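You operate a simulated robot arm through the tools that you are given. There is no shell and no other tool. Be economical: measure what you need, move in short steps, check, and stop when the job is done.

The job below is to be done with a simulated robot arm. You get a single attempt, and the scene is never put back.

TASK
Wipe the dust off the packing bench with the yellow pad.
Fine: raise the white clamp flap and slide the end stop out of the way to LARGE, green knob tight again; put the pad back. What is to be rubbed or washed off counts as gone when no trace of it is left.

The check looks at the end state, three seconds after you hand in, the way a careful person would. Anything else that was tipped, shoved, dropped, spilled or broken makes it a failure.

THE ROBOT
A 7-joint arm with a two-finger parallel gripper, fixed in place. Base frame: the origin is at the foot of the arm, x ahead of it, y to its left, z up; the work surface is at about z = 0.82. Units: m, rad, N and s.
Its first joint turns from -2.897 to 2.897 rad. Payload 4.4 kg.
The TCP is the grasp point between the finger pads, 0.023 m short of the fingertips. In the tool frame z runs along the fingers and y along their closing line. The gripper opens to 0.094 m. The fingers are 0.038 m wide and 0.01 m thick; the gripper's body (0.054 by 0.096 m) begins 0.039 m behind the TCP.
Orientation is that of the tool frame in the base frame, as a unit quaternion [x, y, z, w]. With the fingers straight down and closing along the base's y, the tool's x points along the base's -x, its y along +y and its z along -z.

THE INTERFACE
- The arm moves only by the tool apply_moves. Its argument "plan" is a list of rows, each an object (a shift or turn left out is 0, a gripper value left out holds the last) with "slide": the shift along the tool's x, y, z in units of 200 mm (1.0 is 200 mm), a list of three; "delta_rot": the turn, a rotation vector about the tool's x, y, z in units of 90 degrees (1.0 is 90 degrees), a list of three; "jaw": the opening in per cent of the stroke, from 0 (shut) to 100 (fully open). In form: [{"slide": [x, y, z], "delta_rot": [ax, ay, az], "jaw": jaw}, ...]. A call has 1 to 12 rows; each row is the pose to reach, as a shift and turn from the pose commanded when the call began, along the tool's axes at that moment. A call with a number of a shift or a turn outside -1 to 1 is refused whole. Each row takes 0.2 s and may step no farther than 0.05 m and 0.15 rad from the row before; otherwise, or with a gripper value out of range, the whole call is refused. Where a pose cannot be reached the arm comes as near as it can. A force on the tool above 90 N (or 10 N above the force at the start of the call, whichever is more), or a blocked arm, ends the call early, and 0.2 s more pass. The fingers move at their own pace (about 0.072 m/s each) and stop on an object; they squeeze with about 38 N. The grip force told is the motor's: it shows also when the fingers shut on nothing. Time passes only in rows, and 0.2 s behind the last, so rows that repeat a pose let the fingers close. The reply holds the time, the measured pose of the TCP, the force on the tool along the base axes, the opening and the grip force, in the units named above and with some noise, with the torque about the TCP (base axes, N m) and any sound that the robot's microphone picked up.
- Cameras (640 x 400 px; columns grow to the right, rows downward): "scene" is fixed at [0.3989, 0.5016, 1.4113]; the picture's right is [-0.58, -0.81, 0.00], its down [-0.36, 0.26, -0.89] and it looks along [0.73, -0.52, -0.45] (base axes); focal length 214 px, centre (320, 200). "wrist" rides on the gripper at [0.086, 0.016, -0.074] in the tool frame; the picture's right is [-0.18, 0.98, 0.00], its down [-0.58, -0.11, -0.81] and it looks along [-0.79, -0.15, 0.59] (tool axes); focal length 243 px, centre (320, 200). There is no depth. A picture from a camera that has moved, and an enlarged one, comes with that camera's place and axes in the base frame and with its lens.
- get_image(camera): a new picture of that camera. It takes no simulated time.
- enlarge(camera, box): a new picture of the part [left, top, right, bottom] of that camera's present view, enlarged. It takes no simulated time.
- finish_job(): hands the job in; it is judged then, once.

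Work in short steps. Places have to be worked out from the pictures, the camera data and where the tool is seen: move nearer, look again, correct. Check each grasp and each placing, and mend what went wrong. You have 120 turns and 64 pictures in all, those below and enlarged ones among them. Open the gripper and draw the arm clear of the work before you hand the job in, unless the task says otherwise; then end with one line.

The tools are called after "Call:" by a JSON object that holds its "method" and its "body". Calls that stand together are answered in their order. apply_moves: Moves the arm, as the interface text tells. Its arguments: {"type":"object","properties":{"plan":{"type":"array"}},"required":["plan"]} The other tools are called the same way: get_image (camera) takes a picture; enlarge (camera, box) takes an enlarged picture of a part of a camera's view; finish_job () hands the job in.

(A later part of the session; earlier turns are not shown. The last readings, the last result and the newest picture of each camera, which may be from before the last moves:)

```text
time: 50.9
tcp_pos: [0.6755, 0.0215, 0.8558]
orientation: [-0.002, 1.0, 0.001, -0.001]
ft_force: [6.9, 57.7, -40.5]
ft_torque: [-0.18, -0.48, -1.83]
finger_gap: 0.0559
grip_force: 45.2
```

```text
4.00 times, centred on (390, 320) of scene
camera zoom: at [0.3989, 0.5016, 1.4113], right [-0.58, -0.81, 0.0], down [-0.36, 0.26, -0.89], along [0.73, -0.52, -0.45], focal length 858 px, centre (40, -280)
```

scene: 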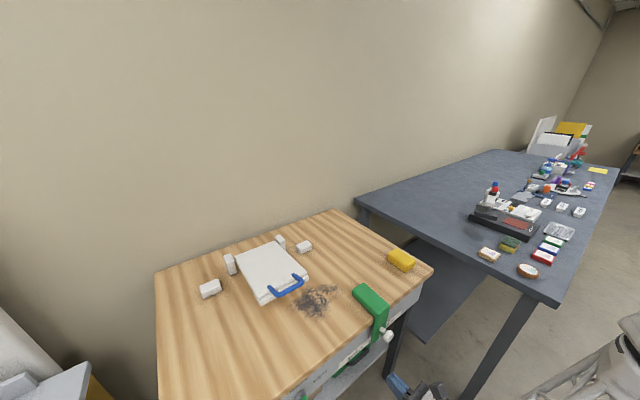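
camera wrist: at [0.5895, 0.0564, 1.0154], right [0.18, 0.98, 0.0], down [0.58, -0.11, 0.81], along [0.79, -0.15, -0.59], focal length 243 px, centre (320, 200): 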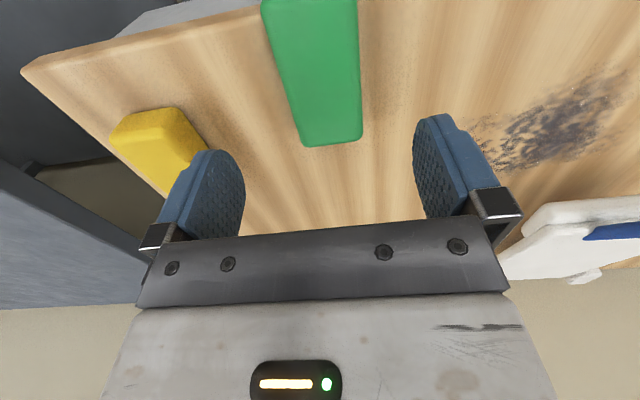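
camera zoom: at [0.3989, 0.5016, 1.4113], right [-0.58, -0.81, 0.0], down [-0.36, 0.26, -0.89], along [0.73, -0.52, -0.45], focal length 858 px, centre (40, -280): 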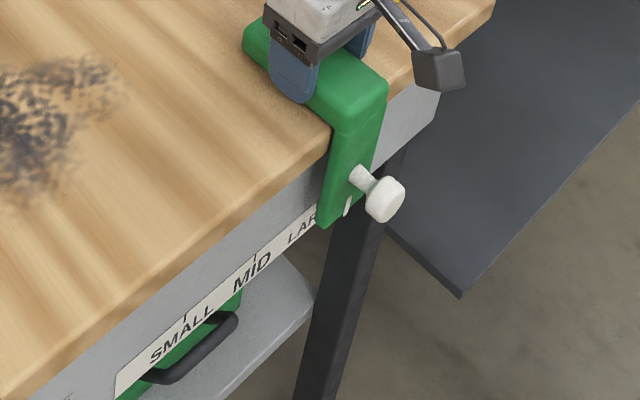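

Reaction of ~58 N along +y shows the stop reached its end of travel at LARGE. Release and rise, moving back toward the knob side.

Call:
{"method": "apply_moves", "body": {"plan": [{"slide": [0, -0.09, 0], "jaw": 100}, {"slide": [0, -0.09, 0], "jaw": 100}, {"slide": [0, -0.09, 0], "jaw": 100}, {"slide": [0, -0.09, -0.2]}, {"slide": [0, -0.09, -0.4]}, {"slide": [0, -0.09, -0.6]}, {"slide": [0.1, 0.0, -0.75]}, {"slide": [0.25, 0.15, -0.8]}, {"slide": [0.4, 0.3, -0.8]}, {"slide": [0.55, 0.45, -0.8]}, {"slide": [0.7, 0.6, -0.8]}, {"slide": [0.85, 0.75, -0.8]}]}}

Call:
{"method": "enlarge", "body": {"camera": "scene", "box": [340, 270, 440, 370]}}

Call:
{"method": "enlarge", "body": {"camera": "wrist", "box": [160, 0, 480, 200]}}

```text
time: 53.5
tcp_pos: [0.505, 0.1704, 1.0144]
orientation: [0.0, 1.0, 0.0, 0.0]
ft_force: [0.2, -0.2, 0.1]
ft_torque: [-0.01, -0.02, 0.02]
finger_gap: 0.0942
grip_force: 0.0
```

```text
4.00 times, centred on (390, 320) of scene
camera zoom: at [0.3989, 0.5016, 1.4113], right [-0.58, -0.81, 0.0], down [-0.36, 0.26, -0.89], along [0.73, -0.52, -0.45], focal length 858 px, centre (40, -280)
```

zoom: 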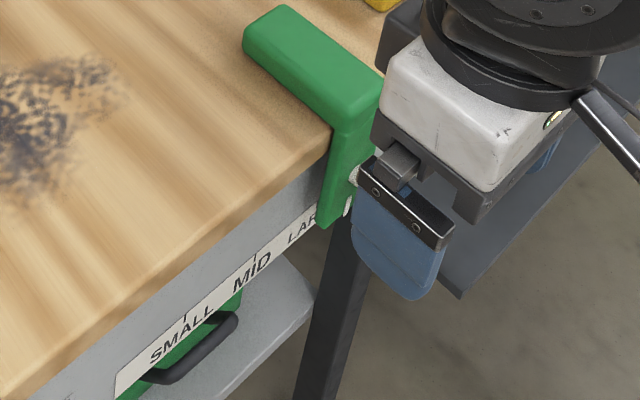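

```text
2.00 times, centred on (320, 100) of wrist
camera zoom: at [0.4189, 0.1851, 1.0889], right [0.18, 0.98, 0.0], down [0.58, -0.11, 0.81], along [0.79, -0.15, -0.59], focal length 485 px, centre (320, 400)
```

zoom: 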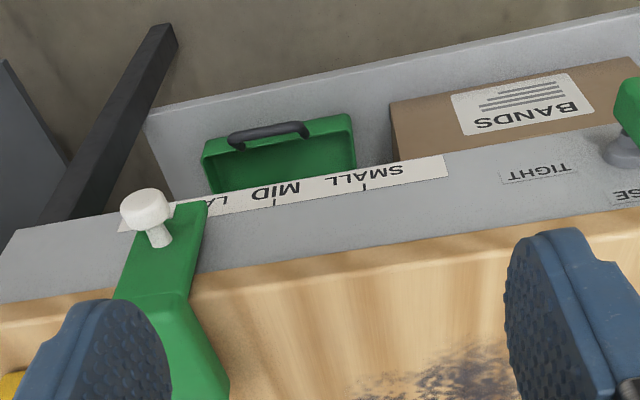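

The stop is at LARGE. Now re-tighten: pitch to horizontal while moving left to in front of the knob.

Call:
{"method": "apply_moves", "body": {"plan": [{"slide": [0.02, 0.095, 0.0], "delta_rot": [0, -0.091, 0]}, {"slide": [0.04, 0.19, 0.0], "delta_rot": [0, -0.182, 0]}, {"slide": [0.06, 0.285, 0.0], "delta_rot": [0, -0.273, 0]}, {"slide": [0.08, 0.38, 0.0], "delta_rot": [0, -0.364, 0]}, {"slide": [0.1, 0.475, 0.0], "delta_rot": [0, -0.455, 0]}, {"slide": [0.12, 0.57, 0.0], "delta_rot": [0, -0.546, 0]}, {"slide": [0.13, 0.665, 0.0], "delta_rot": [0, -0.637, 0]}, {"slide": [0.13, 0.76, 0.0], "delta_rot": [0, -0.728, 0]}, {"slide": [0.13, 0.855, 0.0], "delta_rot": [0, -0.819, 0]}, {"slide": [0.13, 0.95, 0.0], "delta_rot": [0, -0.91, 0]}, {"slide": [0.13, 1.0, 0.0], "delta_rot": [0, -1, 0]}]}}

Call:
{"method": "apply_moves", "body": {"plan": [{"slide": [0, 0.005, 0], "delta_rot": [0, 0, -0.091]}, {"slide": [0, 0.01, 0], "delta_rot": [0, 0, -0.182]}, {"slide": [0, 0.015, 0], "delta_rot": [0, 0, -0.273]}, {"slide": [0, 0.02, 0], "delta_rot": [0, 0, -0.364]}, {"slide": [0, 0.025, 0], "delta_rot": [0, 0, -0.455]}, {"slide": [0, 0.03, 0], "delta_rot": [0, 0, -0.546]}, {"slide": [0, 0.04, 0], "delta_rot": [0, 0, -0.637]}, {"slide": [0, 0.05, 0], "delta_rot": [0, 0, -0.728]}, {"slide": [0, 0.06, 0], "delta_rot": [0, 0, -0.819]}, {"slide": [0, 0.07, 0], "delta_rot": [0, 0, -0.91]}, {"slide": [0, 0.07, 0], "delta_rot": [0, 0, -1]}]}}

Call:
{"method": "apply_moves", "body": {"plan": [{"slide": [0, 0, 0.02], "delta_rot": [0, 0, -0.091]}, {"slide": [0, 0, 0.04], "delta_rot": [0, 0, -0.182]}, {"slide": [0, 0, 0.06], "delta_rot": [0, 0, -0.273]}, {"slide": [0, 0, 0.08], "delta_rot": [0, 0, -0.364]}, {"slide": [0, 0, 0.1], "delta_rot": [0, 0, -0.455]}, {"slide": [0, 0, 0.12], "delta_rot": [0, 0, -0.546]}, {"slide": [0, 0, 0.14], "delta_rot": [0, 0, -0.637]}, {"slide": [0, 0, 0.16], "delta_rot": [0, 0, -0.728]}, {"slide": [0, 0, 0.18], "delta_rot": [0, 0, -0.819]}, {"slide": [0, 0, 0.2], "delta_rot": [0, 0, -0.91]}, {"slide": [0, 0, 0.2], "delta_rot": [0, 0, -1]}]}}

```text
time: 55.9
tcp_pos: [0.4775, 0.3703, 1.0158]
orientation: [-0.001, 0.707, 0.001, 0.707]
ft_force: [0.4, 0.4, 0.2]
ft_torque: [-0.02, 0.01, 0.0]
finger_gap: 0.0937
grip_force: 0.1
```

```text
time: 58.3
tcp_pos: [0.4765, 0.384, 1.0151]
orientation: [0.501, -0.499, 0.5, -0.5]
ft_force: [-0.1, -1.2, 0.3]
ft_torque: [0.01, 0.01, 0.0]
finger_gap: 0.094
grip_force: 0.0
```

```text
time: 60.7
tcp_pos: [0.5187, 0.3852, 1.0163]
orientation: [0.707, 0.0, 0.707, 0.0]
ft_force: [-0.4, 0.0, 0.1]
ft_torque: [0.0, 0.02, -0.04]
finger_gap: 0.0942
grip_force: 0.1
```

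All reached. Descend in front of the knob to z≈0.716 and look.

Call:
{"method": "apply_moves", "body": {"plan": [{"slide": [-0.22, 0, 0]}, {"slide": [-0.44, 0, 0.02]}, {"slide": [-0.66, 0, 0.05]}, {"slide": [-0.88, 0, 0.08]}, {"slide": [-1.0, 0, 0.1]}]}}

Call:
{"method": "apply_moves", "body": {"plan": [{"slide": [-0.2, 0, 0]}, {"slide": [-0.4, 0, 0]}, {"slide": [-0.5, 0, 0]}]}}

Call:
{"method": "enlarge", "body": {"camera": "wrist", "box": [170, 0, 490, 200]}}

```text
time: 61.9
tcp_pos: [0.5378, 0.3861, 0.8168]
orientation: [0.707, 0.002, 0.707, -0.002]
ft_force: [0.5, 0.4, -0.3]
ft_torque: [0.0, 0.02, -0.02]
finger_gap: 0.0942
grip_force: 0.0
```

```text
time: 62.7
tcp_pos: [0.5366, 0.3871, 0.7155]
orientation: [0.707, 0.0, 0.707, -0.002]
ft_force: [0.5, 0.0, 0.0]
ft_torque: [0.0, 0.0, 0.04]
finger_gap: 0.094
grip_force: 0.0
```

```text
2.00 times, centred on (330, 100) of wrist
camera zoom: at [0.4626, 0.3688, 0.8011], right [0.0, -0.98, -0.18], down [-0.81, 0.11, -0.58], along [0.59, 0.15, -0.79], focal length 485 px, centre (300, 400)
```

zoom: 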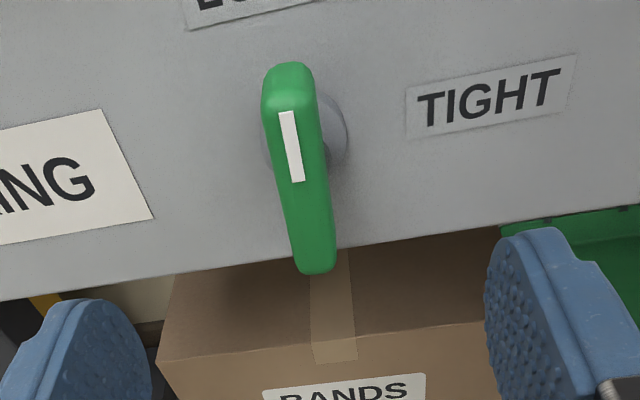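

Well aligned with the bar. Advance and grip near the pivot.

Call:
{"method": "apply_moves", "body": {"plan": [{"slide": [0, 0.003, 0.15]}, {"slide": [0, 0.003, 0.34]}, {"slide": [0, 0.003, 0.34], "jaw": 0}, {"slide": [0, 0.003, 0.34], "jaw": 0}, {"slide": [0, 0.003, 0.34], "jaw": 0}, {"slide": [0, 0.003, 0.34], "jaw": 0}]}}

```text
time: 64.1
tcp_pos: [0.6042, 0.386, 0.7145]
orientation: [0.707, -0.001, 0.707, 0.001]
ft_force: [6.6, -19.9, 4.4]
ft_torque: [0.04, -0.39, -0.43]
finger_gap: 0.0158
grip_force: 44.6
```

Gripped. Turn +90° back to TIGHT, with a 1 mm correction toward −y.

Call:
{"method": "apply_moves", "body": {"plan": [{"slide": [0, 0.004, 0], "delta_rot": [0, 0, 0.08]}, {"slide": [0, 0.005, 0], "delta_rot": [0, 0, 0.17]}, {"slide": [0, 0.005, 0], "delta_rot": [0, 0, 0.26]}, {"slide": [0, 0.005, 0], "delta_rot": [0, 0, 0.35]}, {"slide": [0, 0.005, 0], "delta_rot": [0, 0, 0.44]}]}}

```text
time: 65.3
tcp_pos: [0.6063, 0.3843, 0.7155]
orientation: [0.665, -0.239, 0.665, -0.241]
ft_force: [-30.4, 56.1, 21.1]
ft_torque: [0.09, -0.54, 0.88]
finger_gap: 0.0159
grip_force: 45.1
```

Some side load; I shift ~2 mm to relieve it and continue to 90°.

Call:
{"method": "apply_moves", "body": {"plan": [{"slide": [-0.002, -0.008, -0.004], "delta_rot": [0, 0, 0.06]}, {"slide": [-0.003, -0.0095, -0.004], "delta_rot": [0, 0, 0.15]}, {"slide": [-0.003, -0.0095, -0.004], "delta_rot": [0, 0, 0.24]}, {"slide": [-0.003, -0.0095, -0.004], "delta_rot": [0, 0, 0.33]}]}}

```text
time: 66.3
tcp_pos: [0.6059, 0.3834, 0.7155]
orientation: [0.582, -0.403, 0.58, -0.402]
ft_force: [37.9, -8.9, -38.6]
ft_torque: [-0.09, -0.12, 0.67]
finger_gap: 0.0157
grip_force: 45.5
```

Continue the last ~21° with a little over-turn to seat it tight.

Call:
{"method": "apply_moves", "body": {"plan": [{"slide": [-0.002, 0.006, 0.004], "delta_rot": [0, 0, 0.08]}, {"slide": [-0.0027, 0.007, 0.004], "delta_rot": [0, 0, 0.16]}, {"slide": [-0.0027, 0.007, 0.004], "delta_rot": [0, 0, 0.235]}, {"slide": [-0.0027, 0.007, 0.004], "delta_rot": [0, 0, 0.255]}]}}

Call:
{"method": "apply_moves", "body": {"plan": [{"jaw": 100}, {"jaw": 100}, {"jaw": 100}, {"slide": [0, 0, -0.2]}, {"slide": [0, 0, -0.35]}]}}

Call:
{"method": "get_image", "body": {"camera": "wrist"}}

```text
time: 67.3
tcp_pos: [0.6049, 0.3857, 0.7141]
orientation: [-0.491, 0.509, -0.489, 0.511]
ft_force: [-7.7, -24.6, 4.6]
ft_torque: [-1.86, -0.2, -0.96]
finger_gap: 0.0172
grip_force: 45.1
```

```text
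time: 68.5
tcp_pos: [0.5345, 0.3881, 0.7177]
orientation: [-0.491, 0.509, -0.489, 0.51]
ft_force: [-0.8, -0.2, -0.2]
ft_torque: [-0.01, 0.03, -0.02]
finger_gap: 0.0942
grip_force: 0.1
```

```text
29 pictures are left
camera wrist: at [0.4608, 0.3009, 0.697], right [0.0, 0.22, -0.97], down [-0.81, 0.57, 0.13], along [0.59, 0.79, 0.18], focal length 243 px, centre (320, 200)
```

wrist: 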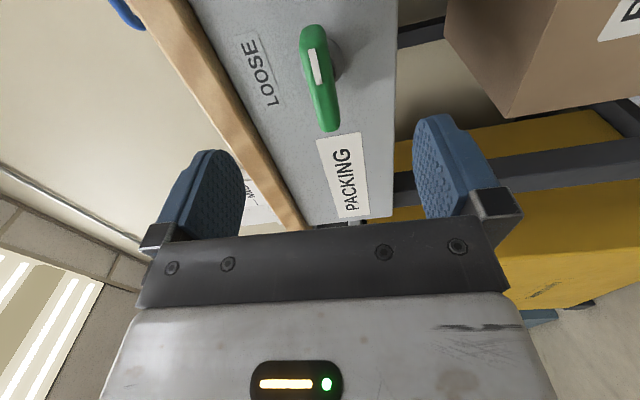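

The knob is at TIGHT, at its end stop (torque rise confirmed). Now the flap: I rise above bench level and move to view the blue handle.

Call:
{"method": "apply_moves", "body": {"plan": [{"slide": [0, -0.2, -0.05]}, {"slide": [0, -0.42, -0.05]}, {"slide": [0, -0.64, -0.05]}, {"slide": [0.05, -0.86, 0]}, {"slide": [0.1, -1.0, 0.1]}]}}

Call:
{"method": "apply_moves", "body": {"plan": [{"slide": [0.05, -0.15, 0.1], "delta_rot": [0, 0, -0.022]}, {"slide": [0.1, -0.3, 0.2], "delta_rot": [0, 0, -0.022]}, {"slide": [0.15, -0.35, 0.4], "delta_rot": [0, 0, -0.022]}, {"slide": [0.15, -0.35, 0.6], "delta_rot": [0, 0, -0.022]}]}}

Call:
{"method": "get_image", "body": {"camera": "wrist"}}

Call:
{"method": "enlarge", "body": {"camera": "scene", "box": [190, 210, 350, 330]}}

```text
time: 69.7
tcp_pos: [0.5536, 0.357, 0.9136]
orientation: [-0.491, 0.509, -0.49, 0.509]
ft_force: [-0.1, 0.5, -0.1]
ft_torque: [-0.02, 0.0, 0.01]
finger_gap: 0.094
grip_force: 0.1
```

```text
time: 70.7
tcp_pos: [0.6727, 0.3253, 0.9837]
orientation: [-0.499, 0.501, -0.498, 0.502]
ft_force: [-0.2, -0.4, 0.8]
ft_torque: [0.0, -0.02, -0.02]
finger_gap: 0.0941
grip_force: 0.1
```

```text
28 pictures are left
camera wrist: at [0.6009, 0.2371, 0.9657], right [0.0, 0.19, -0.98], down [-0.81, 0.58, 0.11], along [0.59, 0.79, 0.15], focal length 243 px, centre (320, 200)
```

wrist: 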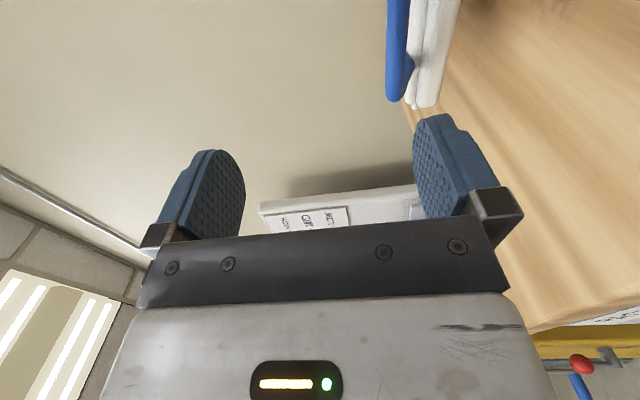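

```text
3.33 times, centred on (270, 270) of scene
camera zoom: at [0.3989, 0.5016, 1.4113], right [-0.58, -0.81, 0.0], down [-0.36, 0.26, -0.89], along [0.73, -0.52, -0.45], focal length 715 px, centre (487, -33)
```

zoom: 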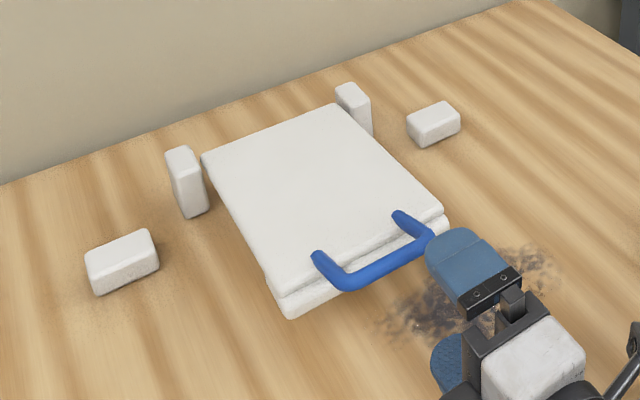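

I need the handle's height more precisely: shift so the side-looking wrist camera sees the handle profile.

Call:
{"method": "apply_moves", "body": {"plan": [{"slide": [0.2, 0.12, 0.05]}, {"slide": [0.4, 0.25, 0.1]}, {"slide": [0.6, 0.38, 0.1]}, {"slide": [0.65, 0.38, 0.1]}]}}

Call:
{"method": "get_image", "body": {"camera": "wrist"}}

```text
time: 71.7
tcp_pos: [0.6946, 0.1933, 0.9058]
orientation: [-0.5, 0.5, -0.498, 0.502]
ft_force: [0.8, 0.3, 0.4]
ft_torque: [-0.01, -0.01, -0.01]
finger_gap: 0.094
grip_force: 0.1
```

```text
26 pictures are left
camera wrist: at [0.6213, 0.1053, 0.8885], right [0.0, 0.19, -0.98], down [-0.81, 0.58, 0.11], along [0.59, 0.79, 0.15], focal length 243 px, centre (320, 200)
```

wrist: 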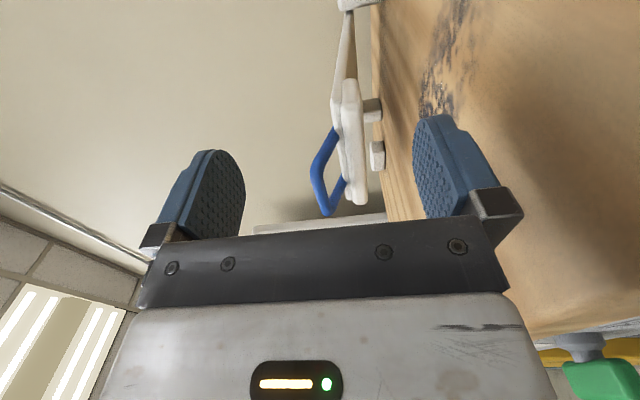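

Call:
{"method": "enlarge", "body": {"camera": "wrist", "box": [280, 0, 440, 220]}}

```text
1.82 times, centred on (360, 110) of wrist
camera zoom: at [0.6213, 0.1053, 0.8885], right [0.0, 0.19, -0.98], down [-0.81, 0.58, 0.11], along [0.59, 0.79, 0.15], focal length 441 px, centre (247, 364)
```

zoom: 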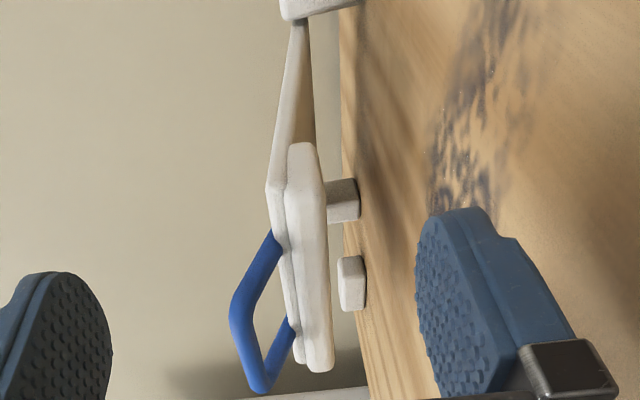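

Clear now: the flap is a plate hovering ~5 cm above the bench, and the handle's bar is at about x=0.785, y 0.27–0.36, z≈0.926. I line up in front of the bar with vertical-closing fingers.

Call:
{"method": "apply_moves", "body": {"plan": [{"slide": [-0.2, -0.05, 0]}, {"slide": [-0.4, -0.1, 0]}, {"slide": [-0.61, -0.1, 0]}]}}

Call:
{"method": "get_image", "body": {"camera": "wrist"}}

Call:
{"method": "enlarge", "body": {"camera": "scene", "box": [230, 230, 350, 350]}}

```text
time: 72.5
tcp_pos: [0.6961, 0.3131, 0.9266]
orientation: [-0.499, 0.5, -0.499, 0.502]
ft_force: [0.0, -0.1, -0.2]
ft_torque: [-0.01, -0.01, -0.03]
finger_gap: 0.0939
grip_force: 0.2
```

```text
24 pictures are left
camera wrist: at [0.6224, 0.2267, 0.91], right [0.0, 0.19, -0.98], down [-0.81, 0.58, 0.11], along [0.59, 0.79, 0.15], focal length 243 px, centre (320, 200)
```

wrist: 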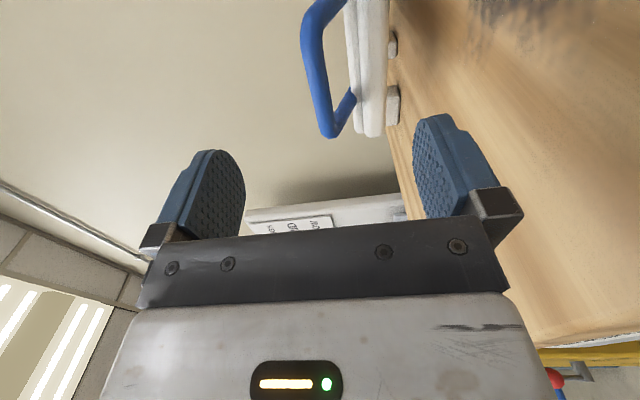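

```text
3.33 times, centred on (290, 290) of scene
camera zoom: at [0.3989, 0.5016, 1.4113], right [-0.58, -0.81, 0.0], down [-0.36, 0.26, -0.89], along [0.73, -0.52, -0.45], focal length 715 px, centre (420, -100)
```

zoom: 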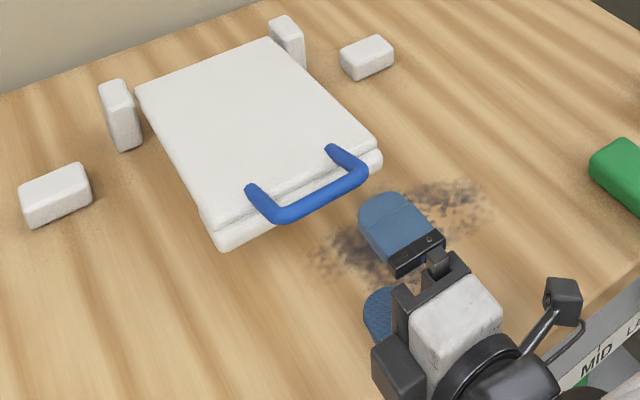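

Triangulated bar: x≈0.787, y≈0.318, z≈0.927. Advance and close on it.

Call:
{"method": "apply_moves", "body": {"plan": [{"slide": [-0.02, 0, 0.2]}, {"slide": [-0.02, 0, 0.34]}, {"slide": [-0.02, 0, 0.43]}, {"slide": [-0.02, 0, 0.43], "jaw": 0}, {"slide": [-0.02, 0, 0.43], "jaw": 0}, {"slide": [-0.02, 0, 0.43], "jaw": 0}, {"slide": [-0.02, 0, 0.43], "jaw": 0}]}}

Call:
{"method": "get_image", "body": {"camera": "wrist"}}

```text
time: 74.1
tcp_pos: [0.7834, 0.3203, 0.9275]
orientation: [-0.499, 0.501, -0.499, 0.502]
ft_force: [-4.7, -3.3, 18.2]
ft_torque: [0.26, -0.08, -0.12]
finger_gap: 0.0139
grip_force: 45.3
```

```text
22 pictures are left
camera wrist: at [0.7097, 0.2333, 0.9099], right [0.0, 0.19, -0.98], down [-0.81, 0.58, 0.11], along [0.59, 0.79, 0.15], focal length 243 px, centre (320, 200)
```

wrist: 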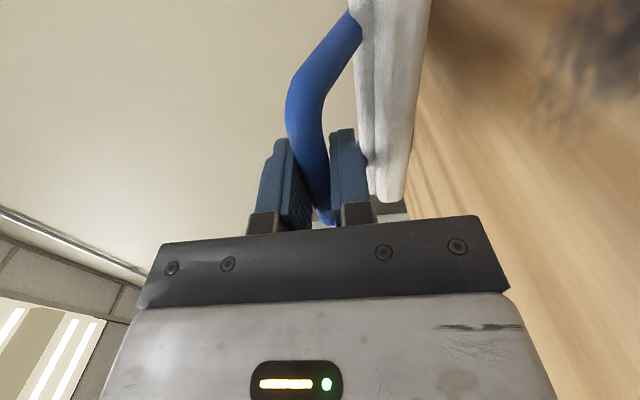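

Grip on the bar is good. I lift along the arc about the hinge (x≈1.06, z≈0.885), first 20°, pitching the tool by half the angle.

Call:
{"method": "apply_moves", "body": {"plan": [{"slide": [0, -0.119, 0.0225], "delta_rot": [-0.028, 0, 0]}, {"slide": [0, -0.236, 0.056], "delta_rot": [-0.056, 0, 0]}, {"slide": [0, -0.349, 0.0985], "delta_rot": [-0.083, 0, 0]}, {"slide": [0, -0.4585, 0.15], "delta_rot": [-0.111, 0, 0]}]}}

```text
time: 75.1
tcp_pos: [0.8125, 0.323, 1.0193]
orientation: [0.543, -0.541, 0.452, -0.457]
ft_force: [31.7, 3.3, -23.9]
ft_torque: [1.57, 0.12, 0.09]
finger_gap: 0.014
grip_force: 45.2
```

Only a mild radial pull inward (~2 mm). Continue to 45° with that correction.

Call:
{"method": "apply_moves", "body": {"plan": [{"slide": [0, -0.11, 0.054], "delta_rot": [-0.028, 0, 0]}, {"slide": [0, -0.219, 0.1065], "delta_rot": [-0.056, 0, 0]}, {"slide": [0, -0.3225, 0.17], "delta_rot": [-0.083, 0, 0]}, {"slide": [0, -0.42, 0.241], "delta_rot": [-0.111, 0, 0]}, {"slide": [0, -0.512, 0.3175], "delta_rot": [-0.139, 0, 0]}]}}

Call:
{"method": "get_image", "body": {"camera": "scene"}}

```text
time: 76.3
tcp_pos: [0.8938, 0.3191, 1.1083]
orientation: [-0.587, 0.589, -0.392, 0.394]
ft_force: [1.9, 20.1, -10.6]
ft_torque: [1.52, 0.22, -0.82]
finger_gap: 0.0138
grip_force: 44.7
```

```text
21 pictures are left
```

scene: 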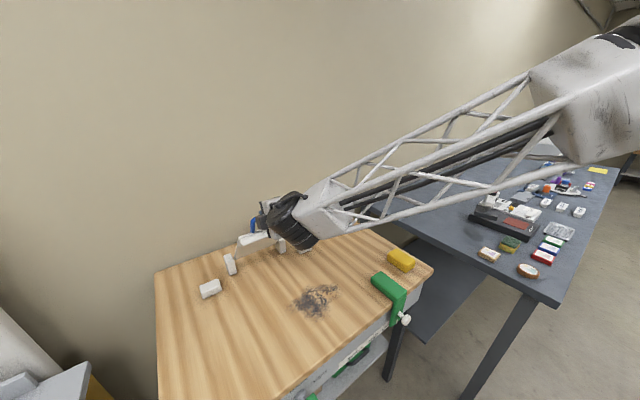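

Flap at ~45° and forces low. Continue to 70°.

Call:
{"method": "apply_moves", "body": {"plan": [{"slide": [0, -0.1013, 0.067], "delta_rot": [-0.028, 0, 0]}, {"slide": [0, -0.1963, 0.142], "delta_rot": [-0.056, 0, 0]}, {"slide": [0, -0.2848, 0.2247], "delta_rot": [-0.083, 0, 0]}, {"slide": [0, -0.365, 0.315], "delta_rot": [-0.111, 0, 0]}, {"slide": [0, -0.438, 0.4125], "delta_rot": [-0.139, 0, 0]}]}}

```text
time: 77.5
tcp_pos: [1.003, 0.3199, 1.1572]
orientation: [0.628, -0.628, 0.323, -0.328]
ft_force: [-2.2, 17.6, -10.5]
ft_torque: [1.28, 0.31, -1.33]
finger_gap: 0.0141
grip_force: 45.0
```

Still smooth. Continue to about 95° or until it meets resistance.

Call:
{"method": "apply_moves", "body": {"plan": [{"slide": [0, -0.085, 0.087], "delta_rot": [-0.028, 0, 0]}, {"slide": [0, -0.161, 0.181], "delta_rot": [-0.056, 0, 0]}, {"slide": [0, -0.23, 0.281], "delta_rot": [-0.083, 0, 0]}, {"slide": [0, -0.289, 0.387], "delta_rot": [-0.111, 0, 0]}, {"slide": [0, -0.339, 0.497], "delta_rot": [-0.139, 0, 0]}]}}

Call:
{"method": "enlarge", "body": {"camera": "scene", "box": [180, 150, 380, 300]}}

```text
time: 78.0
tcp_pos: [1.0173, 0.3202, 1.1539]
orientation: [-0.634, 0.634, -0.312, 0.314]
ft_force: [-6.5, 3.8, -3.8]
ft_torque: [0.96, 0.17, -1.76]
finger_gap: 0.0139
grip_force: 45.0
stopped in row 2: the force on the tool passed its limit at 118 N (the readings are from after the stop); the commanded pose is now the measured one
```

```text
2.67 times, centred on (280, 225) of scene
camera zoom: at [0.3989, 0.5016, 1.4113], right [-0.58, -0.81, 0.0], down [-0.36, 0.26, -0.89], along [0.73, -0.52, -0.45], focal length 572 px, centre (427, 133)
```

zoom: 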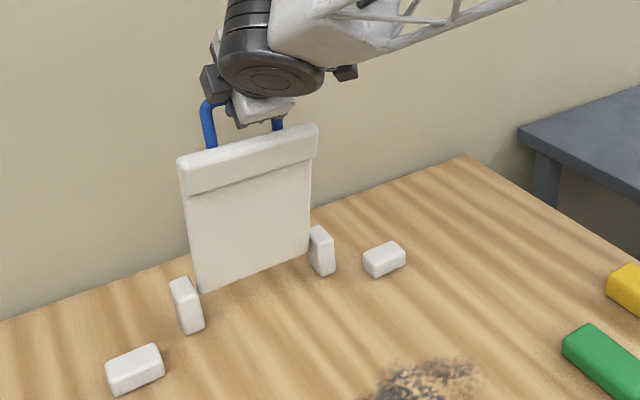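

The flap hit something near 74° (maybe its end stop). I probe gently with small tangential steps to see whether it moves further.

Call:
{"method": "apply_moves", "body": {"plan": [{"slide": [0, -0.007, 0.008], "delta_rot": [-0.004, 0, 0]}, {"slide": [0, -0.014, 0.016], "delta_rot": [-0.008, 0, 0]}, {"slide": [0, -0.02, 0.024], "delta_rot": [-0.012, 0, 0]}, {"slide": [0, -0.02, 0.024], "delta_rot": [-0.012, 0, 0]}]}}

```text
time: 79.0
tcp_pos: [1.0226, 0.3211, 1.1515]
orientation: [-0.637, 0.638, -0.305, 0.306]
ft_force: [-78.2, 1.7, -35.8]
ft_torque: [1.01, 0.24, -1.47]
finger_gap: 0.0141
grip_force: 44.7
```

That's a hard stop: the flap is at its opening limit. I open just slightly to see if it holds by itself, keeping the lower finger under the bar.

Call:
{"method": "apply_moves", "body": {"plan": [{"slide": [0, 0.01, -0.012], "jaw": 35}, {"slide": [0, 0.01, -0.012], "jaw": 35}, {"slide": [0, 0.04, -0.012], "jaw": 35}, {"slide": [0, 0.04, -0.012], "jaw": 35}]}}

Call:
{"method": "get_image", "body": {"camera": "wrist"}}

```text
time: 80.0
tcp_pos: [1.0175, 0.3194, 1.1503]
orientation: [-0.637, 0.637, -0.306, 0.308]
ft_force: [-0.5, 0.0, -0.1]
ft_torque: [0.03, 0.02, 0.01]
finger_gap: 0.0328
grip_force: 0.0
```

```text
19 pictures are left
camera wrist: at [0.9499, 0.2328, 1.1839], right [-0.61, 0.19, -0.77], down [-0.56, 0.58, 0.59], along [0.55, 0.79, -0.25], focal length 243 px, centre (320, 200)
```

wrist: 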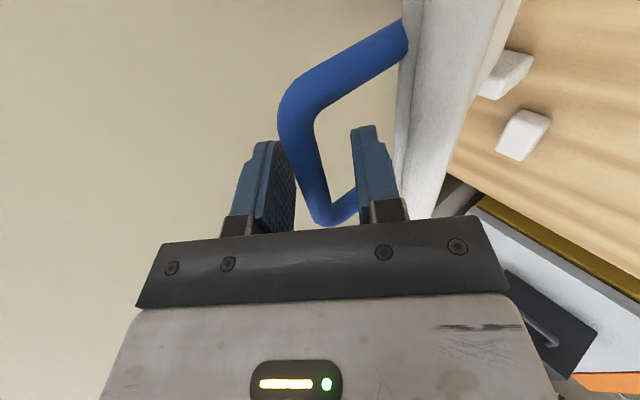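

No load on the fingers, so the flap holds itself. Open and withdraw along the tool axis.

Call:
{"method": "apply_moves", "body": {"plan": [{"jaw": 70}, {"jaw": 90}, {"slide": [0, 0, -0.15]}, {"slide": [0, 0, -0.35]}, {"slide": [0, 0, -0.55]}, {"slide": [0, 0, -0.8]}]}}

Call:
{"method": "get_image", "body": {"camera": "scene"}}

```text
time: 81.3
tcp_pos: [0.8959, 0.3192, 1.2529]
orientation: [-0.637, 0.638, -0.305, 0.306]
ft_force: [-0.3, 0.7, -0.7]
ft_torque: [-0.02, -0.03, -0.01]
finger_gap: 0.0847
grip_force: 0.0
```

```text
18 pictures are left
```

scene: 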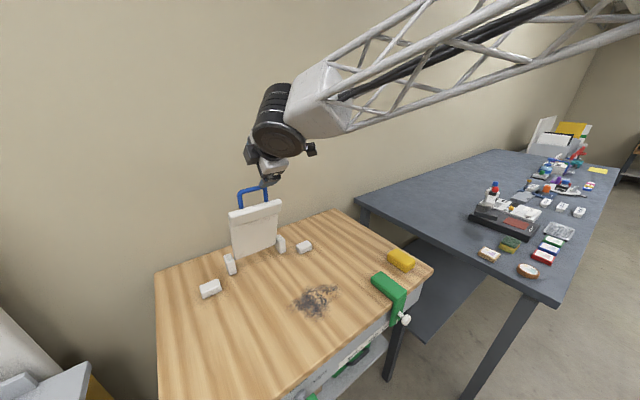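

The flap stands on its own. Now reorient to pointing down and move toward the pad at about (0.727, −0.105).

Call:
{"method": "apply_moves", "body": {"plan": [{"slide": [0.14, 0.095, -0.06], "delta_rot": [-0.081, 0, 0]}, {"slide": [0.28, 0.19, -0.12], "delta_rot": [-0.162, 0, 0]}, {"slide": [0.42, 0.285, -0.18], "delta_rot": [-0.244, 0, 0]}, {"slide": [0.56, 0.38, -0.24], "delta_rot": [-0.325, 0, 0]}, {"slide": [0.7, 0.475, -0.3], "delta_rot": [-0.406, 0, 0]}, {"slide": [0.85, 0.57, -0.37], "delta_rot": [-0.488, 0, 0]}, {"slide": [1.0, 0.665, -0.43], "delta_rot": [-0.569, 0, 0]}]}}

Call:
{"method": "apply_moves", "body": {"plan": [{"slide": [0.09, 0, 0.04], "delta_rot": [0, 0, 0.091], "jaw": 100}, {"slide": [0.18, 0, 0.08], "delta_rot": [0, 0, 0.182]}, {"slide": [0.27, 0, 0.12], "delta_rot": [0, 0, 0.273]}, {"slide": [0.36, 0, 0.16], "delta_rot": [0, 0, 0.364]}, {"slide": [0.45, 0, 0.2], "delta_rot": [0, 0, 0.455]}, {"slide": [0.54, 0, 0.24], "delta_rot": [0, 0, 0.546]}, {"slide": [0.63, 0, 0.28], "delta_rot": [0, 0, 0.637]}, {"slide": [0.72, 0, 0.32], "delta_rot": [0, 0, 0.728]}, {"slide": [0.81, 0, 0.36], "delta_rot": [0, 0, 0.819]}, {"slide": [0.9, 0, 0.4], "delta_rot": [0, 0, 0.91]}, {"slide": [0.99, 0, 0.44], "delta_rot": [0, 0, 1.0]}]}}

Call:
{"method": "get_image", "body": {"camera": "wrist"}}

```text
time: 83.0
tcp_pos: [0.74, 0.1206, 1.1991]
orientation: [0.708, -0.707, -0.001, -0.002]
ft_force: [0.6, 0.1, -0.1]
ft_torque: [0.02, 0.0, -0.02]
finger_gap: 0.0844
grip_force: 0.1
```

```text
time: 85.3
tcp_pos: [0.7396, -0.0766, 1.1109]
orientation: [0.0, 1.0, 0.002, 0.002]
ft_force: [0.3, -0.5, 0.0]
ft_torque: [0.05, 0.0, 0.03]
finger_gap: 0.0939
grip_force: 0.1
```

```text
17 pictures are left
camera wrist: at [0.6547, -0.0614, 1.1842], right [0.18, 0.98, 0.0], down [0.58, -0.11, 0.81], along [0.79, -0.15, -0.59], focal length 243 px, centre (320, 200)
```

wrist: 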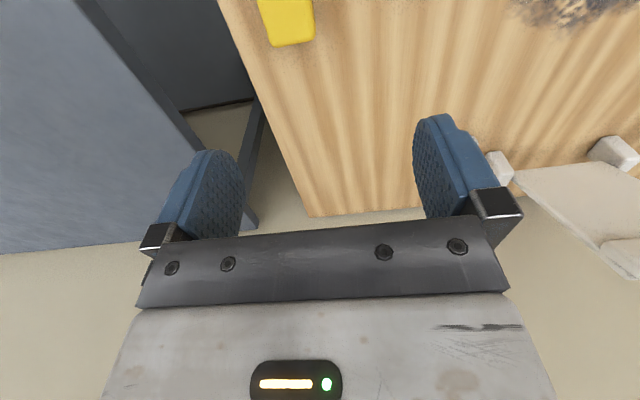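

Pad centre is about (0.727, −0.115), long axis along x, ~50 mm wide. Go closer.

Call:
{"method": "apply_moves", "body": {"plan": [{"slide": [0.02, -0.08, 0.2]}, {"slide": [0.05, -0.16, 0.4]}, {"slide": [0.065, -0.19, 0.6]}, {"slide": [0.065, -0.19, 0.8]}]}}

Call:
{"method": "get_image", "body": {"camera": "wrist"}}

```text
time: 86.3
tcp_pos: [0.73, -0.114, 0.9517]
orientation: [0.0, 1.0, 0.002, 0.003]
ft_force: [-0.3, 0.2, 0.9]
ft_torque: [0.02, 0.0, -0.02]
finger_gap: 0.094
grip_force: 0.0
```

```text
16 pictures are left
camera wrist: at [0.643, -0.0993, 1.0263], right [0.18, 0.98, 0.0], down [0.58, -0.11, 0.81], along [0.8, -0.15, -0.59], focal length 243 px, centre (320, 200)
```

wrist: 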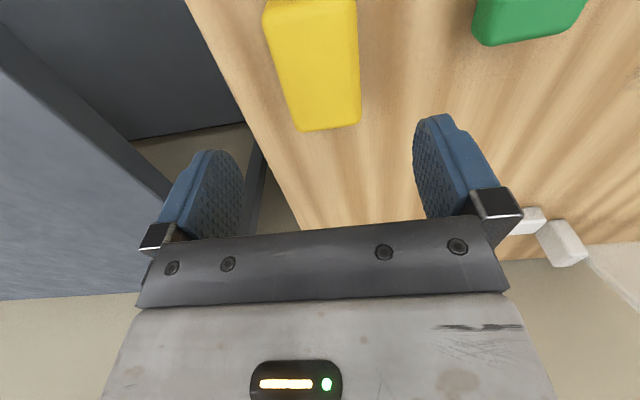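

Pad centre (0.731, −0.116), 87×51 mm. Descend and grip, tips ~1 cm above the bench.

Call:
{"method": "apply_moves", "body": {"plan": [{"slide": [0, -0.01, 0.2]}, {"slide": [0, -0.01, 0.4]}, {"slide": [0, -0.01, 0.5]}, {"slide": [0, -0.01, 0.5], "jaw": 0}, {"slide": [0, -0.01, 0.5], "jaw": 0}, {"slide": [0, -0.01, 0.5], "jaw": 0}, {"slide": [0, -0.01, 0.5], "jaw": 0}]}}

Call:
{"method": "enlarge", "body": {"camera": "scene", "box": [350, 210, 450, 310]}}

```text
time: 88.0
tcp_pos: [0.7298, -0.1171, 0.8509]
orientation: [0.0, 1.0, 0.002, 0.002]
ft_force: [-0.1, 0.6, -0.5]
ft_torque: [0.0, 0.03, -0.02]
finger_gap: 0.0571
grip_force: 38.3
```

```text
4.00 times, centred on (400, 260) of scene
camera zoom: at [0.3989, 0.5016, 1.4113], right [-0.58, -0.81, 0.0], down [-0.36, 0.26, -0.89], along [0.73, -0.52, -0.45], focal length 858 px, centre (0, -40)
```

zoom: 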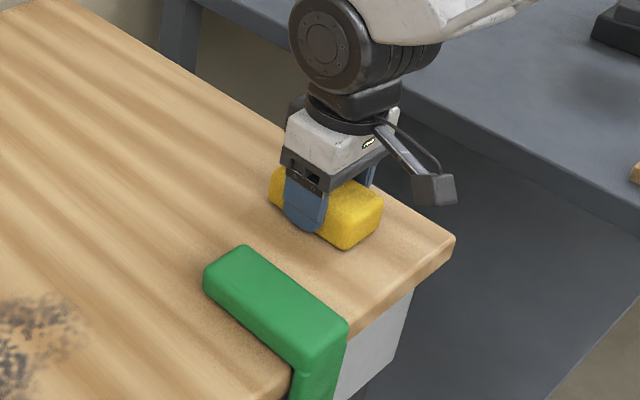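

Pad gripped (TCP z=0.851 with the pad resting). Lift it and carry it over the stop toward the dust.

Call:
{"method": "apply_moves", "body": {"plan": [{"slide": [0, 0, -0.2]}, {"slide": [0, 0, -0.4]}, {"slide": [0, 0.1, -0.5]}, {"slide": [0, 0.3, -0.5]}, {"slide": [-0.05, 0.5, -0.5]}, {"slide": [-0.1, 0.7, -0.5]}, {"slide": [-0.1, 0.85, -0.5]}, {"slide": [-0.1, 1.0, -0.5]}]}}

Call:
{"method": "apply_moves", "body": {"plan": [{"slide": [0, 0.17, 0.1]}, {"slide": [0, 0.2, 0.3]}, {"slide": [0, 0.2, 0.45]}, {"slide": [0, 0.2, 0.5]}, {"slide": [0, 0.2, 0.51]}, {"slide": [0, 0.2, 0.51]}]}}

Call:
{"method": "enlarge", "body": {"camera": "scene", "box": [250, 220, 410, 340]}}

```text
time: 89.8
tcp_pos: [0.7493, 0.0829, 0.9505]
orientation: [0.001, 1.0, 0.002, 0.003]
ft_force: [-0.3, 0.7, 0.9]
ft_torque: [0.01, -0.03, -0.01]
finger_gap: 0.0001
grip_force: 38.3
```

```text
time: 91.2
tcp_pos: [0.7501, 0.1231, 0.849]
orientation: [-0.001, 1.0, 0.003, 0.004]
ft_force: [1.0, 0.1, 0.0]
ft_torque: [0.02, 0.0, -0.01]
finger_gap: 0.0001
grip_force: 38.1
```

```text
3.33 times, centred on (330, 280) of scene
camera zoom: at [0.3989, 0.5016, 1.4113], right [-0.58, -0.81, 0.0], down [-0.36, 0.26, -0.89], along [0.73, -0.52, -0.45], focal length 715 px, centre (287, -67)
```

zoom: 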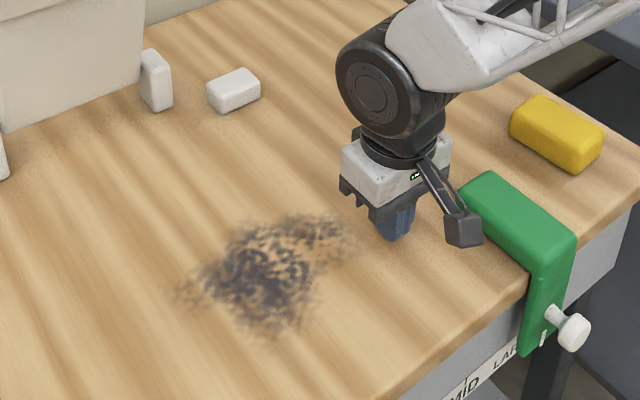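

The pad slipped out and stayed at its place (grip was too high). I probe the bench height here with the closed fingertips in small steps.

Call:
{"method": "apply_moves", "body": {"plan": [{"slide": [0, -0.05, 0.01]}, {"slide": [0, -0.05, 0.02]}, {"slide": [0, -0.05, 0.03]}, {"slide": [0, -0.05, 0.035]}]}}

Call:
{"method": "enlarge", "body": {"camera": "scene", "box": [360, 220, 440, 280]}}

```text
time: 92.2
tcp_pos: [0.752, 0.1116, 0.8427]
orientation: [0.0, 1.0, 0.0, 0.003]
ft_force: [-5.1, -5.8, 8.5]
ft_torque: [-0.14, 0.24, 0.09]
finger_gap: 0.0
grip_force: 37.9
```

```text
6.67 times, centred on (400, 250) of scene
camera zoom: at [0.3989, 0.5016, 1.4113], right [-0.58, -0.81, 0.0], down [-0.36, 0.26, -0.89], along [0.73, -0.52, -0.45], focal length 1430 px, centre (-213, -133)
```

zoom: 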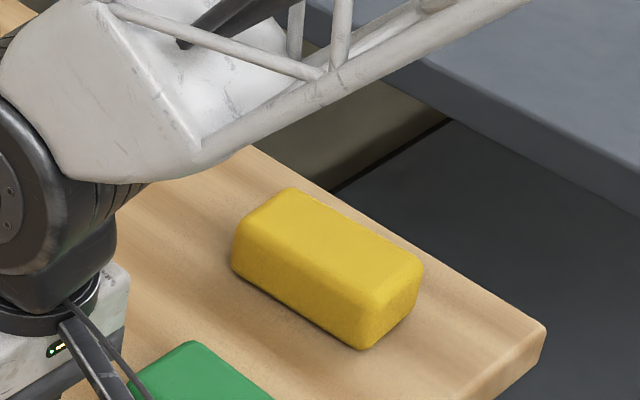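

Bench contact is at TCP z≈0.843. I return to the pad for a deeper grip (z≈0.846).

Call:
{"method": "apply_moves", "body": {"plan": [{"slide": [0, 0, -0.2], "jaw": 100}, {"slide": [0, 0, -0.4]}, {"slide": [0, -0.15, -0.53]}, {"slide": [0, -0.35, -0.53]}, {"slide": [0.05, -0.55, -0.53]}, {"slide": [0.1, -0.75, -0.53]}, {"slide": [0.1, -0.95, -0.53]}, {"slide": [0.1, -1.0, -0.53]}]}}

Call:
{"method": "apply_moves", "body": {"plan": [{"slide": [0, -0.138, 0]}, {"slide": [0, -0.138, 0]}]}}

Call:
{"method": "get_image", "body": {"camera": "wrist"}}

```text
time: 94.0
tcp_pos: [0.7277, -0.0866, 0.9465]
orientation: [0.0, 1.0, 0.002, 0.002]
ft_force: [0.0, -0.1, 0.5]
ft_torque: [-0.01, 0.01, -0.02]
finger_gap: 0.0941
grip_force: 0.1
```

```text
time: 94.5
tcp_pos: [0.7295, -0.1145, 0.9451]
orientation: [0.0, 1.0, 0.003, 0.002]
ft_force: [-0.2, -0.5, 0.4]
ft_torque: [-0.01, 0.0, -0.01]
finger_gap: 0.0939
grip_force: 0.0
```

```text
12 pictures are left
camera wrist: at [0.6429, -0.0998, 1.02], right [0.18, 0.98, 0.0], down [0.58, -0.11, 0.81], along [0.8, -0.15, -0.59], focal length 243 px, centre (320, 200)
```

wrist: 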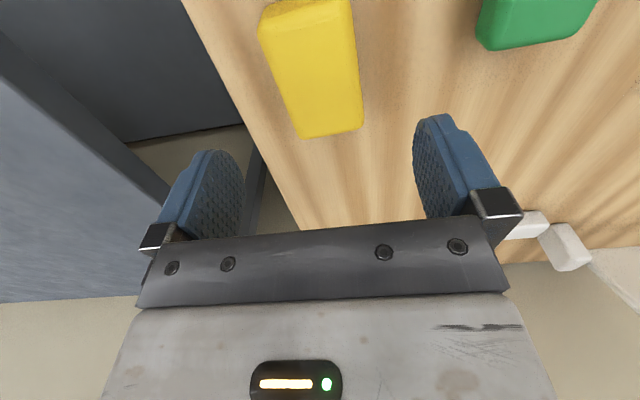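

Pad is unmoved. Descend deeper, close with more time, and lift only a little to check the hold.

Call:
{"method": "apply_moves", "body": {"plan": [{"slide": [0, -0.01, 0.2]}, {"slide": [0, -0.01, 0.4]}, {"slide": [0, -0.01, 0.495]}, {"slide": [0, -0.01, 0.495], "jaw": 0}, {"slide": [0, -0.01, 0.495], "jaw": 0}, {"slide": [0, -0.01, 0.495], "jaw": 0}, {"slide": [0, -0.01, 0.495], "jaw": 0}, {"slide": [0, -0.01, 0.495], "jaw": 0}, {"slide": [0, -0.01, 0.495], "jaw": 0}]}}

Call:
{"method": "apply_moves", "body": {"plan": [{"slide": [0, 0, -0.02]}, {"slide": [0, 0, -0.04]}, {"slide": [0, 0, -0.06]}]}}

```text
time: 96.5
tcp_pos: [0.7311, -0.1185, 0.8454]
orientation: [0.0, 1.0, 0.002, 0.001]
ft_force: [-0.7, 0.3, -0.3]
ft_torque: [-0.01, -0.02, 0.03]
finger_gap: 0.057
grip_force: 38.5
```

```text
time: 97.3
tcp_pos: [0.7307, -0.1158, 0.86]
orientation: [-0.001, 1.0, 0.001, 0.003]
ft_force: [0.0, 0.2, 0.4]
ft_torque: [0.03, 0.03, -0.03]
finger_gap: 0.0574
grip_force: 37.3
```

Still held at 57 mm. Keep lifting slowly and check the gap.

Call:
{"method": "apply_moves", "body": {"plan": [{"slide": [0, 0, -0.06]}, {"slide": [0, 0, -0.12]}, {"slide": [0, 0, -0.18]}, {"slide": [0, 0, -0.24]}, {"slide": [0, 0, -0.3]}, {"slide": [0, 0, -0.36]}, {"slide": [0, 0, -0.4]}]}}

Call:
{"method": "enlarge", "body": {"camera": "scene", "box": [350, 200, 450, 300]}}

```text
time: 99.0
tcp_pos: [0.7309, -0.1169, 0.9417]
orientation: [-0.001, 1.0, 0.001, 0.002]
ft_force: [-0.3, -0.4, -0.7]
ft_torque: [0.0, 0.01, 0.02]
finger_gap: 0.0573
grip_force: 37.7
```

```text
4.00 times, centred on (400, 250) of scene
camera zoom: at [0.3989, 0.5016, 1.4113], right [-0.58, -0.81, 0.0], down [-0.36, 0.26, -0.89], along [0.73, -0.52, -0.45], focal length 858 px, centre (0, 0)
```

zoom: 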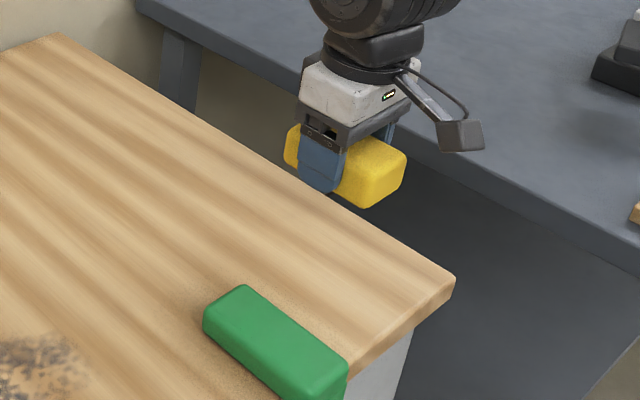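

Held firmly now. Carry it slowly to the near side of the dust.

Call:
{"method": "apply_moves", "body": {"plan": [{"slide": [0, 0.06, 0]}, {"slide": [0, 0.16, 0]}, {"slide": [0, 0.28, 0]}, {"slide": [0, 0.4, 0]}, {"slide": [-0.03, 0.52, 0]}, {"slide": [-0.06, 0.64, 0]}, {"slide": [-0.09, 0.76, 0]}, {"slide": [-0.1, 0.88, 0]}, {"slide": [-0.1, 1.0, 0]}]}}

Call:
{"method": "apply_moves", "body": {"plan": [{"slide": [0, 0.1, 0.08]}, {"slide": [0, 0.15, 0.2]}, {"slide": [0, 0.15, 0.32]}, {"slide": [0, 0.15, 0.42]}, {"slide": [0, 0.15, 0.47]}, {"slide": [0, 0.15, 0.485]}]}}

```text
time: 101.0
tcp_pos: [0.75, 0.0823, 0.9412]
orientation: [0.0, 1.0, 0.002, 0.002]
ft_force: [-0.8, 0.5, -0.3]
ft_torque: [0.01, 0.01, 0.0]
finger_gap: 0.0574
grip_force: 37.8
```

```text
time: 102.3
tcp_pos: [0.7512, 0.1111, 0.8469]
orientation: [0.0, 1.0, 0.001, 0.003]
ft_force: [-2.1, -0.4, 10.0]
ft_torque: [-0.21, 0.24, -0.05]
finger_gap: 0.0573
grip_force: 38.3
```

In contact with ~10 N. Wipe along +y at x≈0.75.

Call:
{"method": "apply_moves", "body": {"plan": [{"slide": [0, 0.1, 0]}, {"slide": [0, 0.2, 0]}, {"slide": [0, 0.3, 0]}, {"slide": [0, 0.4, 0]}, {"slide": [0, 0.5, 0]}, {"slide": [0, 0.6, 0]}, {"slide": [0, 0.7, 0]}, {"slide": [0, 0.8, 0]}, {"slide": [0, 0.9, 0]}, {"slide": [0, 1.0, 0]}]}}

Call:
{"method": "apply_moves", "body": {"plan": [{"slide": [0, 0.1, 0]}, {"slide": [0, 0.2, 0]}, {"slide": [0, 0.28, 0]}, {"slide": [-0.1, 0.28, 0]}, {"slide": [-0.2, 0.28, 0]}, {"slide": [-0.2, 0.18, 0]}, {"slide": [-0.2, 0.08, 0]}, {"slide": [-0.2, -0.02, 0]}, {"slide": [-0.2, -0.12, 0]}, {"slide": [-0.2, -0.22, 0]}, {"slide": [-0.2, -0.32, 0]}, {"slide": [-0.2, -0.42, 0]}]}}

Call:
{"method": "apply_moves", "body": {"plan": [{"slide": [0, -0.1, 0]}, {"slide": [0, -0.2, 0]}, {"slide": [0, -0.3, 0]}, {"slide": [0, -0.4, 0]}, {"slide": [0, -0.5, 0]}, {"slide": [0, -0.6, 0]}, {"slide": [-0.1, -0.6, 0]}, {"slide": [-0.2, -0.6, 0]}, {"slide": [-0.2, -0.5, 0]}, {"slide": [-0.2, -0.4, 0]}, {"slide": [-0.2, -0.3, 0]}, {"slide": [-0.2, -0.2, 0]}]}}

Call:
{"method": "enlarge", "body": {"camera": "scene", "box": [230, 220, 390, 340]}}

```text
time: 104.5
tcp_pos: [0.7505, 0.3145, 0.8466]
orientation: [0.0, 1.0, 0.001, 0.002]
ft_force: [1.1, -7.3, 19.6]
ft_torque: [-0.15, -0.4, -0.13]
finger_gap: 0.0571
grip_force: 38.1
```

```text
time: 107.2
tcp_pos: [0.7897, 0.2289, 0.8454]
orientation: [0.0, 1.0, 0.001, 0.002]
ft_force: [0.7, 7.1, 18.4]
ft_torque: [0.02, -0.32, 0.12]
finger_gap: 0.0573
grip_force: 37.9
```

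```text
time: 109.8
tcp_pos: [0.83, 0.1879, 0.8439]
orientation: [0.0, 1.0, 0.002, 0.003]
ft_force: [0.7, -7.0, 19.7]
ft_torque: [-0.3, -0.03, 0.03]
finger_gap: 0.057
grip_force: 38.0
```

```text
3.33 times, centred on (310, 280) of scene
camera zoom: at [0.3989, 0.5016, 1.4113], right [-0.58, -0.81, 0.0], down [-0.36, 0.26, -0.89], along [0.73, -0.52, -0.45], focal length 715 px, centre (353, -67)
```

zoom: 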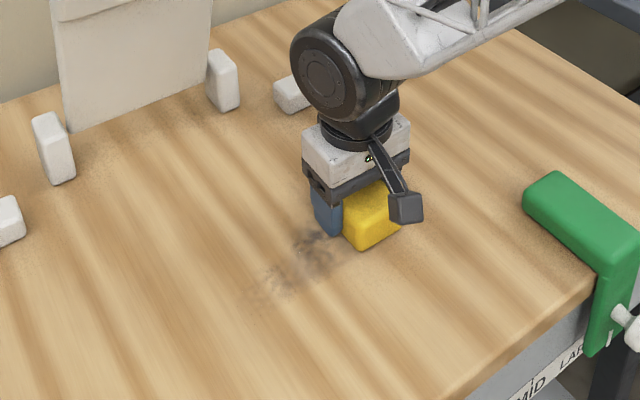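

Wiping works; remaining dust is around (0.82, 0.27). Finish this row, then do another row at x≈0.86 and back over 0.81 and 0.77.

Call:
{"method": "apply_moves", "body": {"plan": [{"slide": [0, 0.1, 0]}, {"slide": [0, 0.2, 0]}, {"slide": [0, 0.3, 0]}, {"slide": [0, 0.4, 0]}, {"slide": [0, 0.5, 0]}, {"slide": [0, 0.6, 0]}, {"slide": [0, 0.7, 0]}, {"slide": [0, 0.8, 0]}, {"slide": [0, 0.9, 0]}, {"slide": [-0.08, 0.95, 0]}, {"slide": [-0.15, 0.95, 0]}, {"slide": [-0.15, 0.85, 0]}]}}

Call:
{"method": "apply_moves", "body": {"plan": [{"slide": [0, -0.1, 0]}, {"slide": [0, -0.2, 0]}, {"slide": [0, -0.3, 0]}, {"slide": [0, -0.4, 0]}, {"slide": [0, -0.5, 0]}, {"slide": [0, -0.6, 0]}, {"slide": [0, -0.7, 0]}, {"slide": [0, -0.8, 0]}, {"slide": [0, -0.9, 0]}, {"slide": [0, -1.0, 0]}, {"slide": [0.1, -1.0, 0]}, {"slide": [0.2, -1.0, 0]}]}}

Call:
{"method": "apply_moves", "body": {"plan": [{"slide": [0, 0.1, 0]}, {"slide": [0, 0.2, 0]}, {"slide": [0, 0.3, 0]}, {"slide": [0, 0.4, 0]}, {"slide": [0, 0.5, 0]}, {"slide": [0, 0.6, 0]}, {"slide": [0, 0.7, 0]}, {"slide": [0, 0.8, 0]}, {"slide": [0, 0.9, 0]}, {"slide": [0, 1.0, 0]}, {"slide": [0.1, 1.0, 0]}, {"slide": [0.2, 1.0, 0]}]}}

Call:
{"method": "apply_moves", "body": {"plan": [{"slide": [0, -0.1, 0]}, {"slide": [0, -0.2, 0]}, {"slide": [0, -0.3, 0]}, {"slide": [0, -0.4, 0]}, {"slide": [0, -0.5, 0]}, {"slide": [0, -0.6, 0]}, {"slide": [0, -0.7, 0]}, {"slide": [0, -0.8, 0]}, {"slide": [0, -0.9, 0]}, {"slide": [0, -1.0, 0]}, {"slide": [0, -1.0, -0.1]}, {"slide": [0, -1.0, -0.3]}]}}

Call:
{"method": "enlarge", "body": {"camera": "scene", "box": [230, 220, 390, 340]}}

```text
time: 112.3
tcp_pos: [0.8601, 0.3586, 0.8447]
orientation: [-0.001, 1.0, 0.001, 0.002]
ft_force: [-0.4, -0.4, 0.2]
ft_torque: [0.0, -0.01, 0.02]
finger_gap: 0.0574
grip_force: 38.0
```

```text
time: 115.0
tcp_pos: [0.818, 0.1563, 0.8445]
orientation: [0.0, 1.0, 0.001, 0.002]
ft_force: [-0.3, -0.4, -0.4]
ft_torque: [0.02, 0.01, 0.03]
finger_gap: 0.0573
grip_force: 38.2
```

```text
time: 117.5
tcp_pos: [0.781, 0.3588, 0.8469]
orientation: [0.0, 1.0, 0.001, 0.003]
ft_force: [-0.2, 0.1, -0.7]
ft_torque: [-0.01, -0.01, -0.01]
finger_gap: 0.0572
grip_force: 38.6
```

```text
time: 120.2
tcp_pos: [0.7807, 0.1597, 0.905]
orientation: [0.0, 1.0, 0.0, 0.001]
ft_force: [-0.5, 0.0, -1.6]
ft_torque: [0.02, 0.01, 0.0]
finger_gap: 0.0573
grip_force: 37.9
```

```text
3.33 times, centred on (310, 280) of scene
camera zoom: at [0.3989, 0.5016, 1.4113], right [-0.58, -0.81, 0.0], down [-0.36, 0.26, -0.89], along [0.73, -0.52, -0.45], focal length 715 px, centre (353, -67)
```

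zoom: 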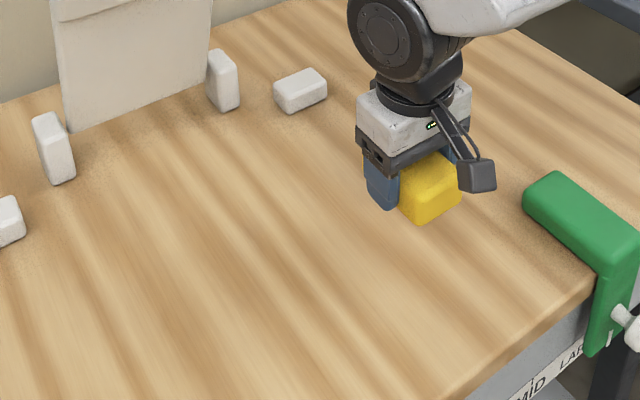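

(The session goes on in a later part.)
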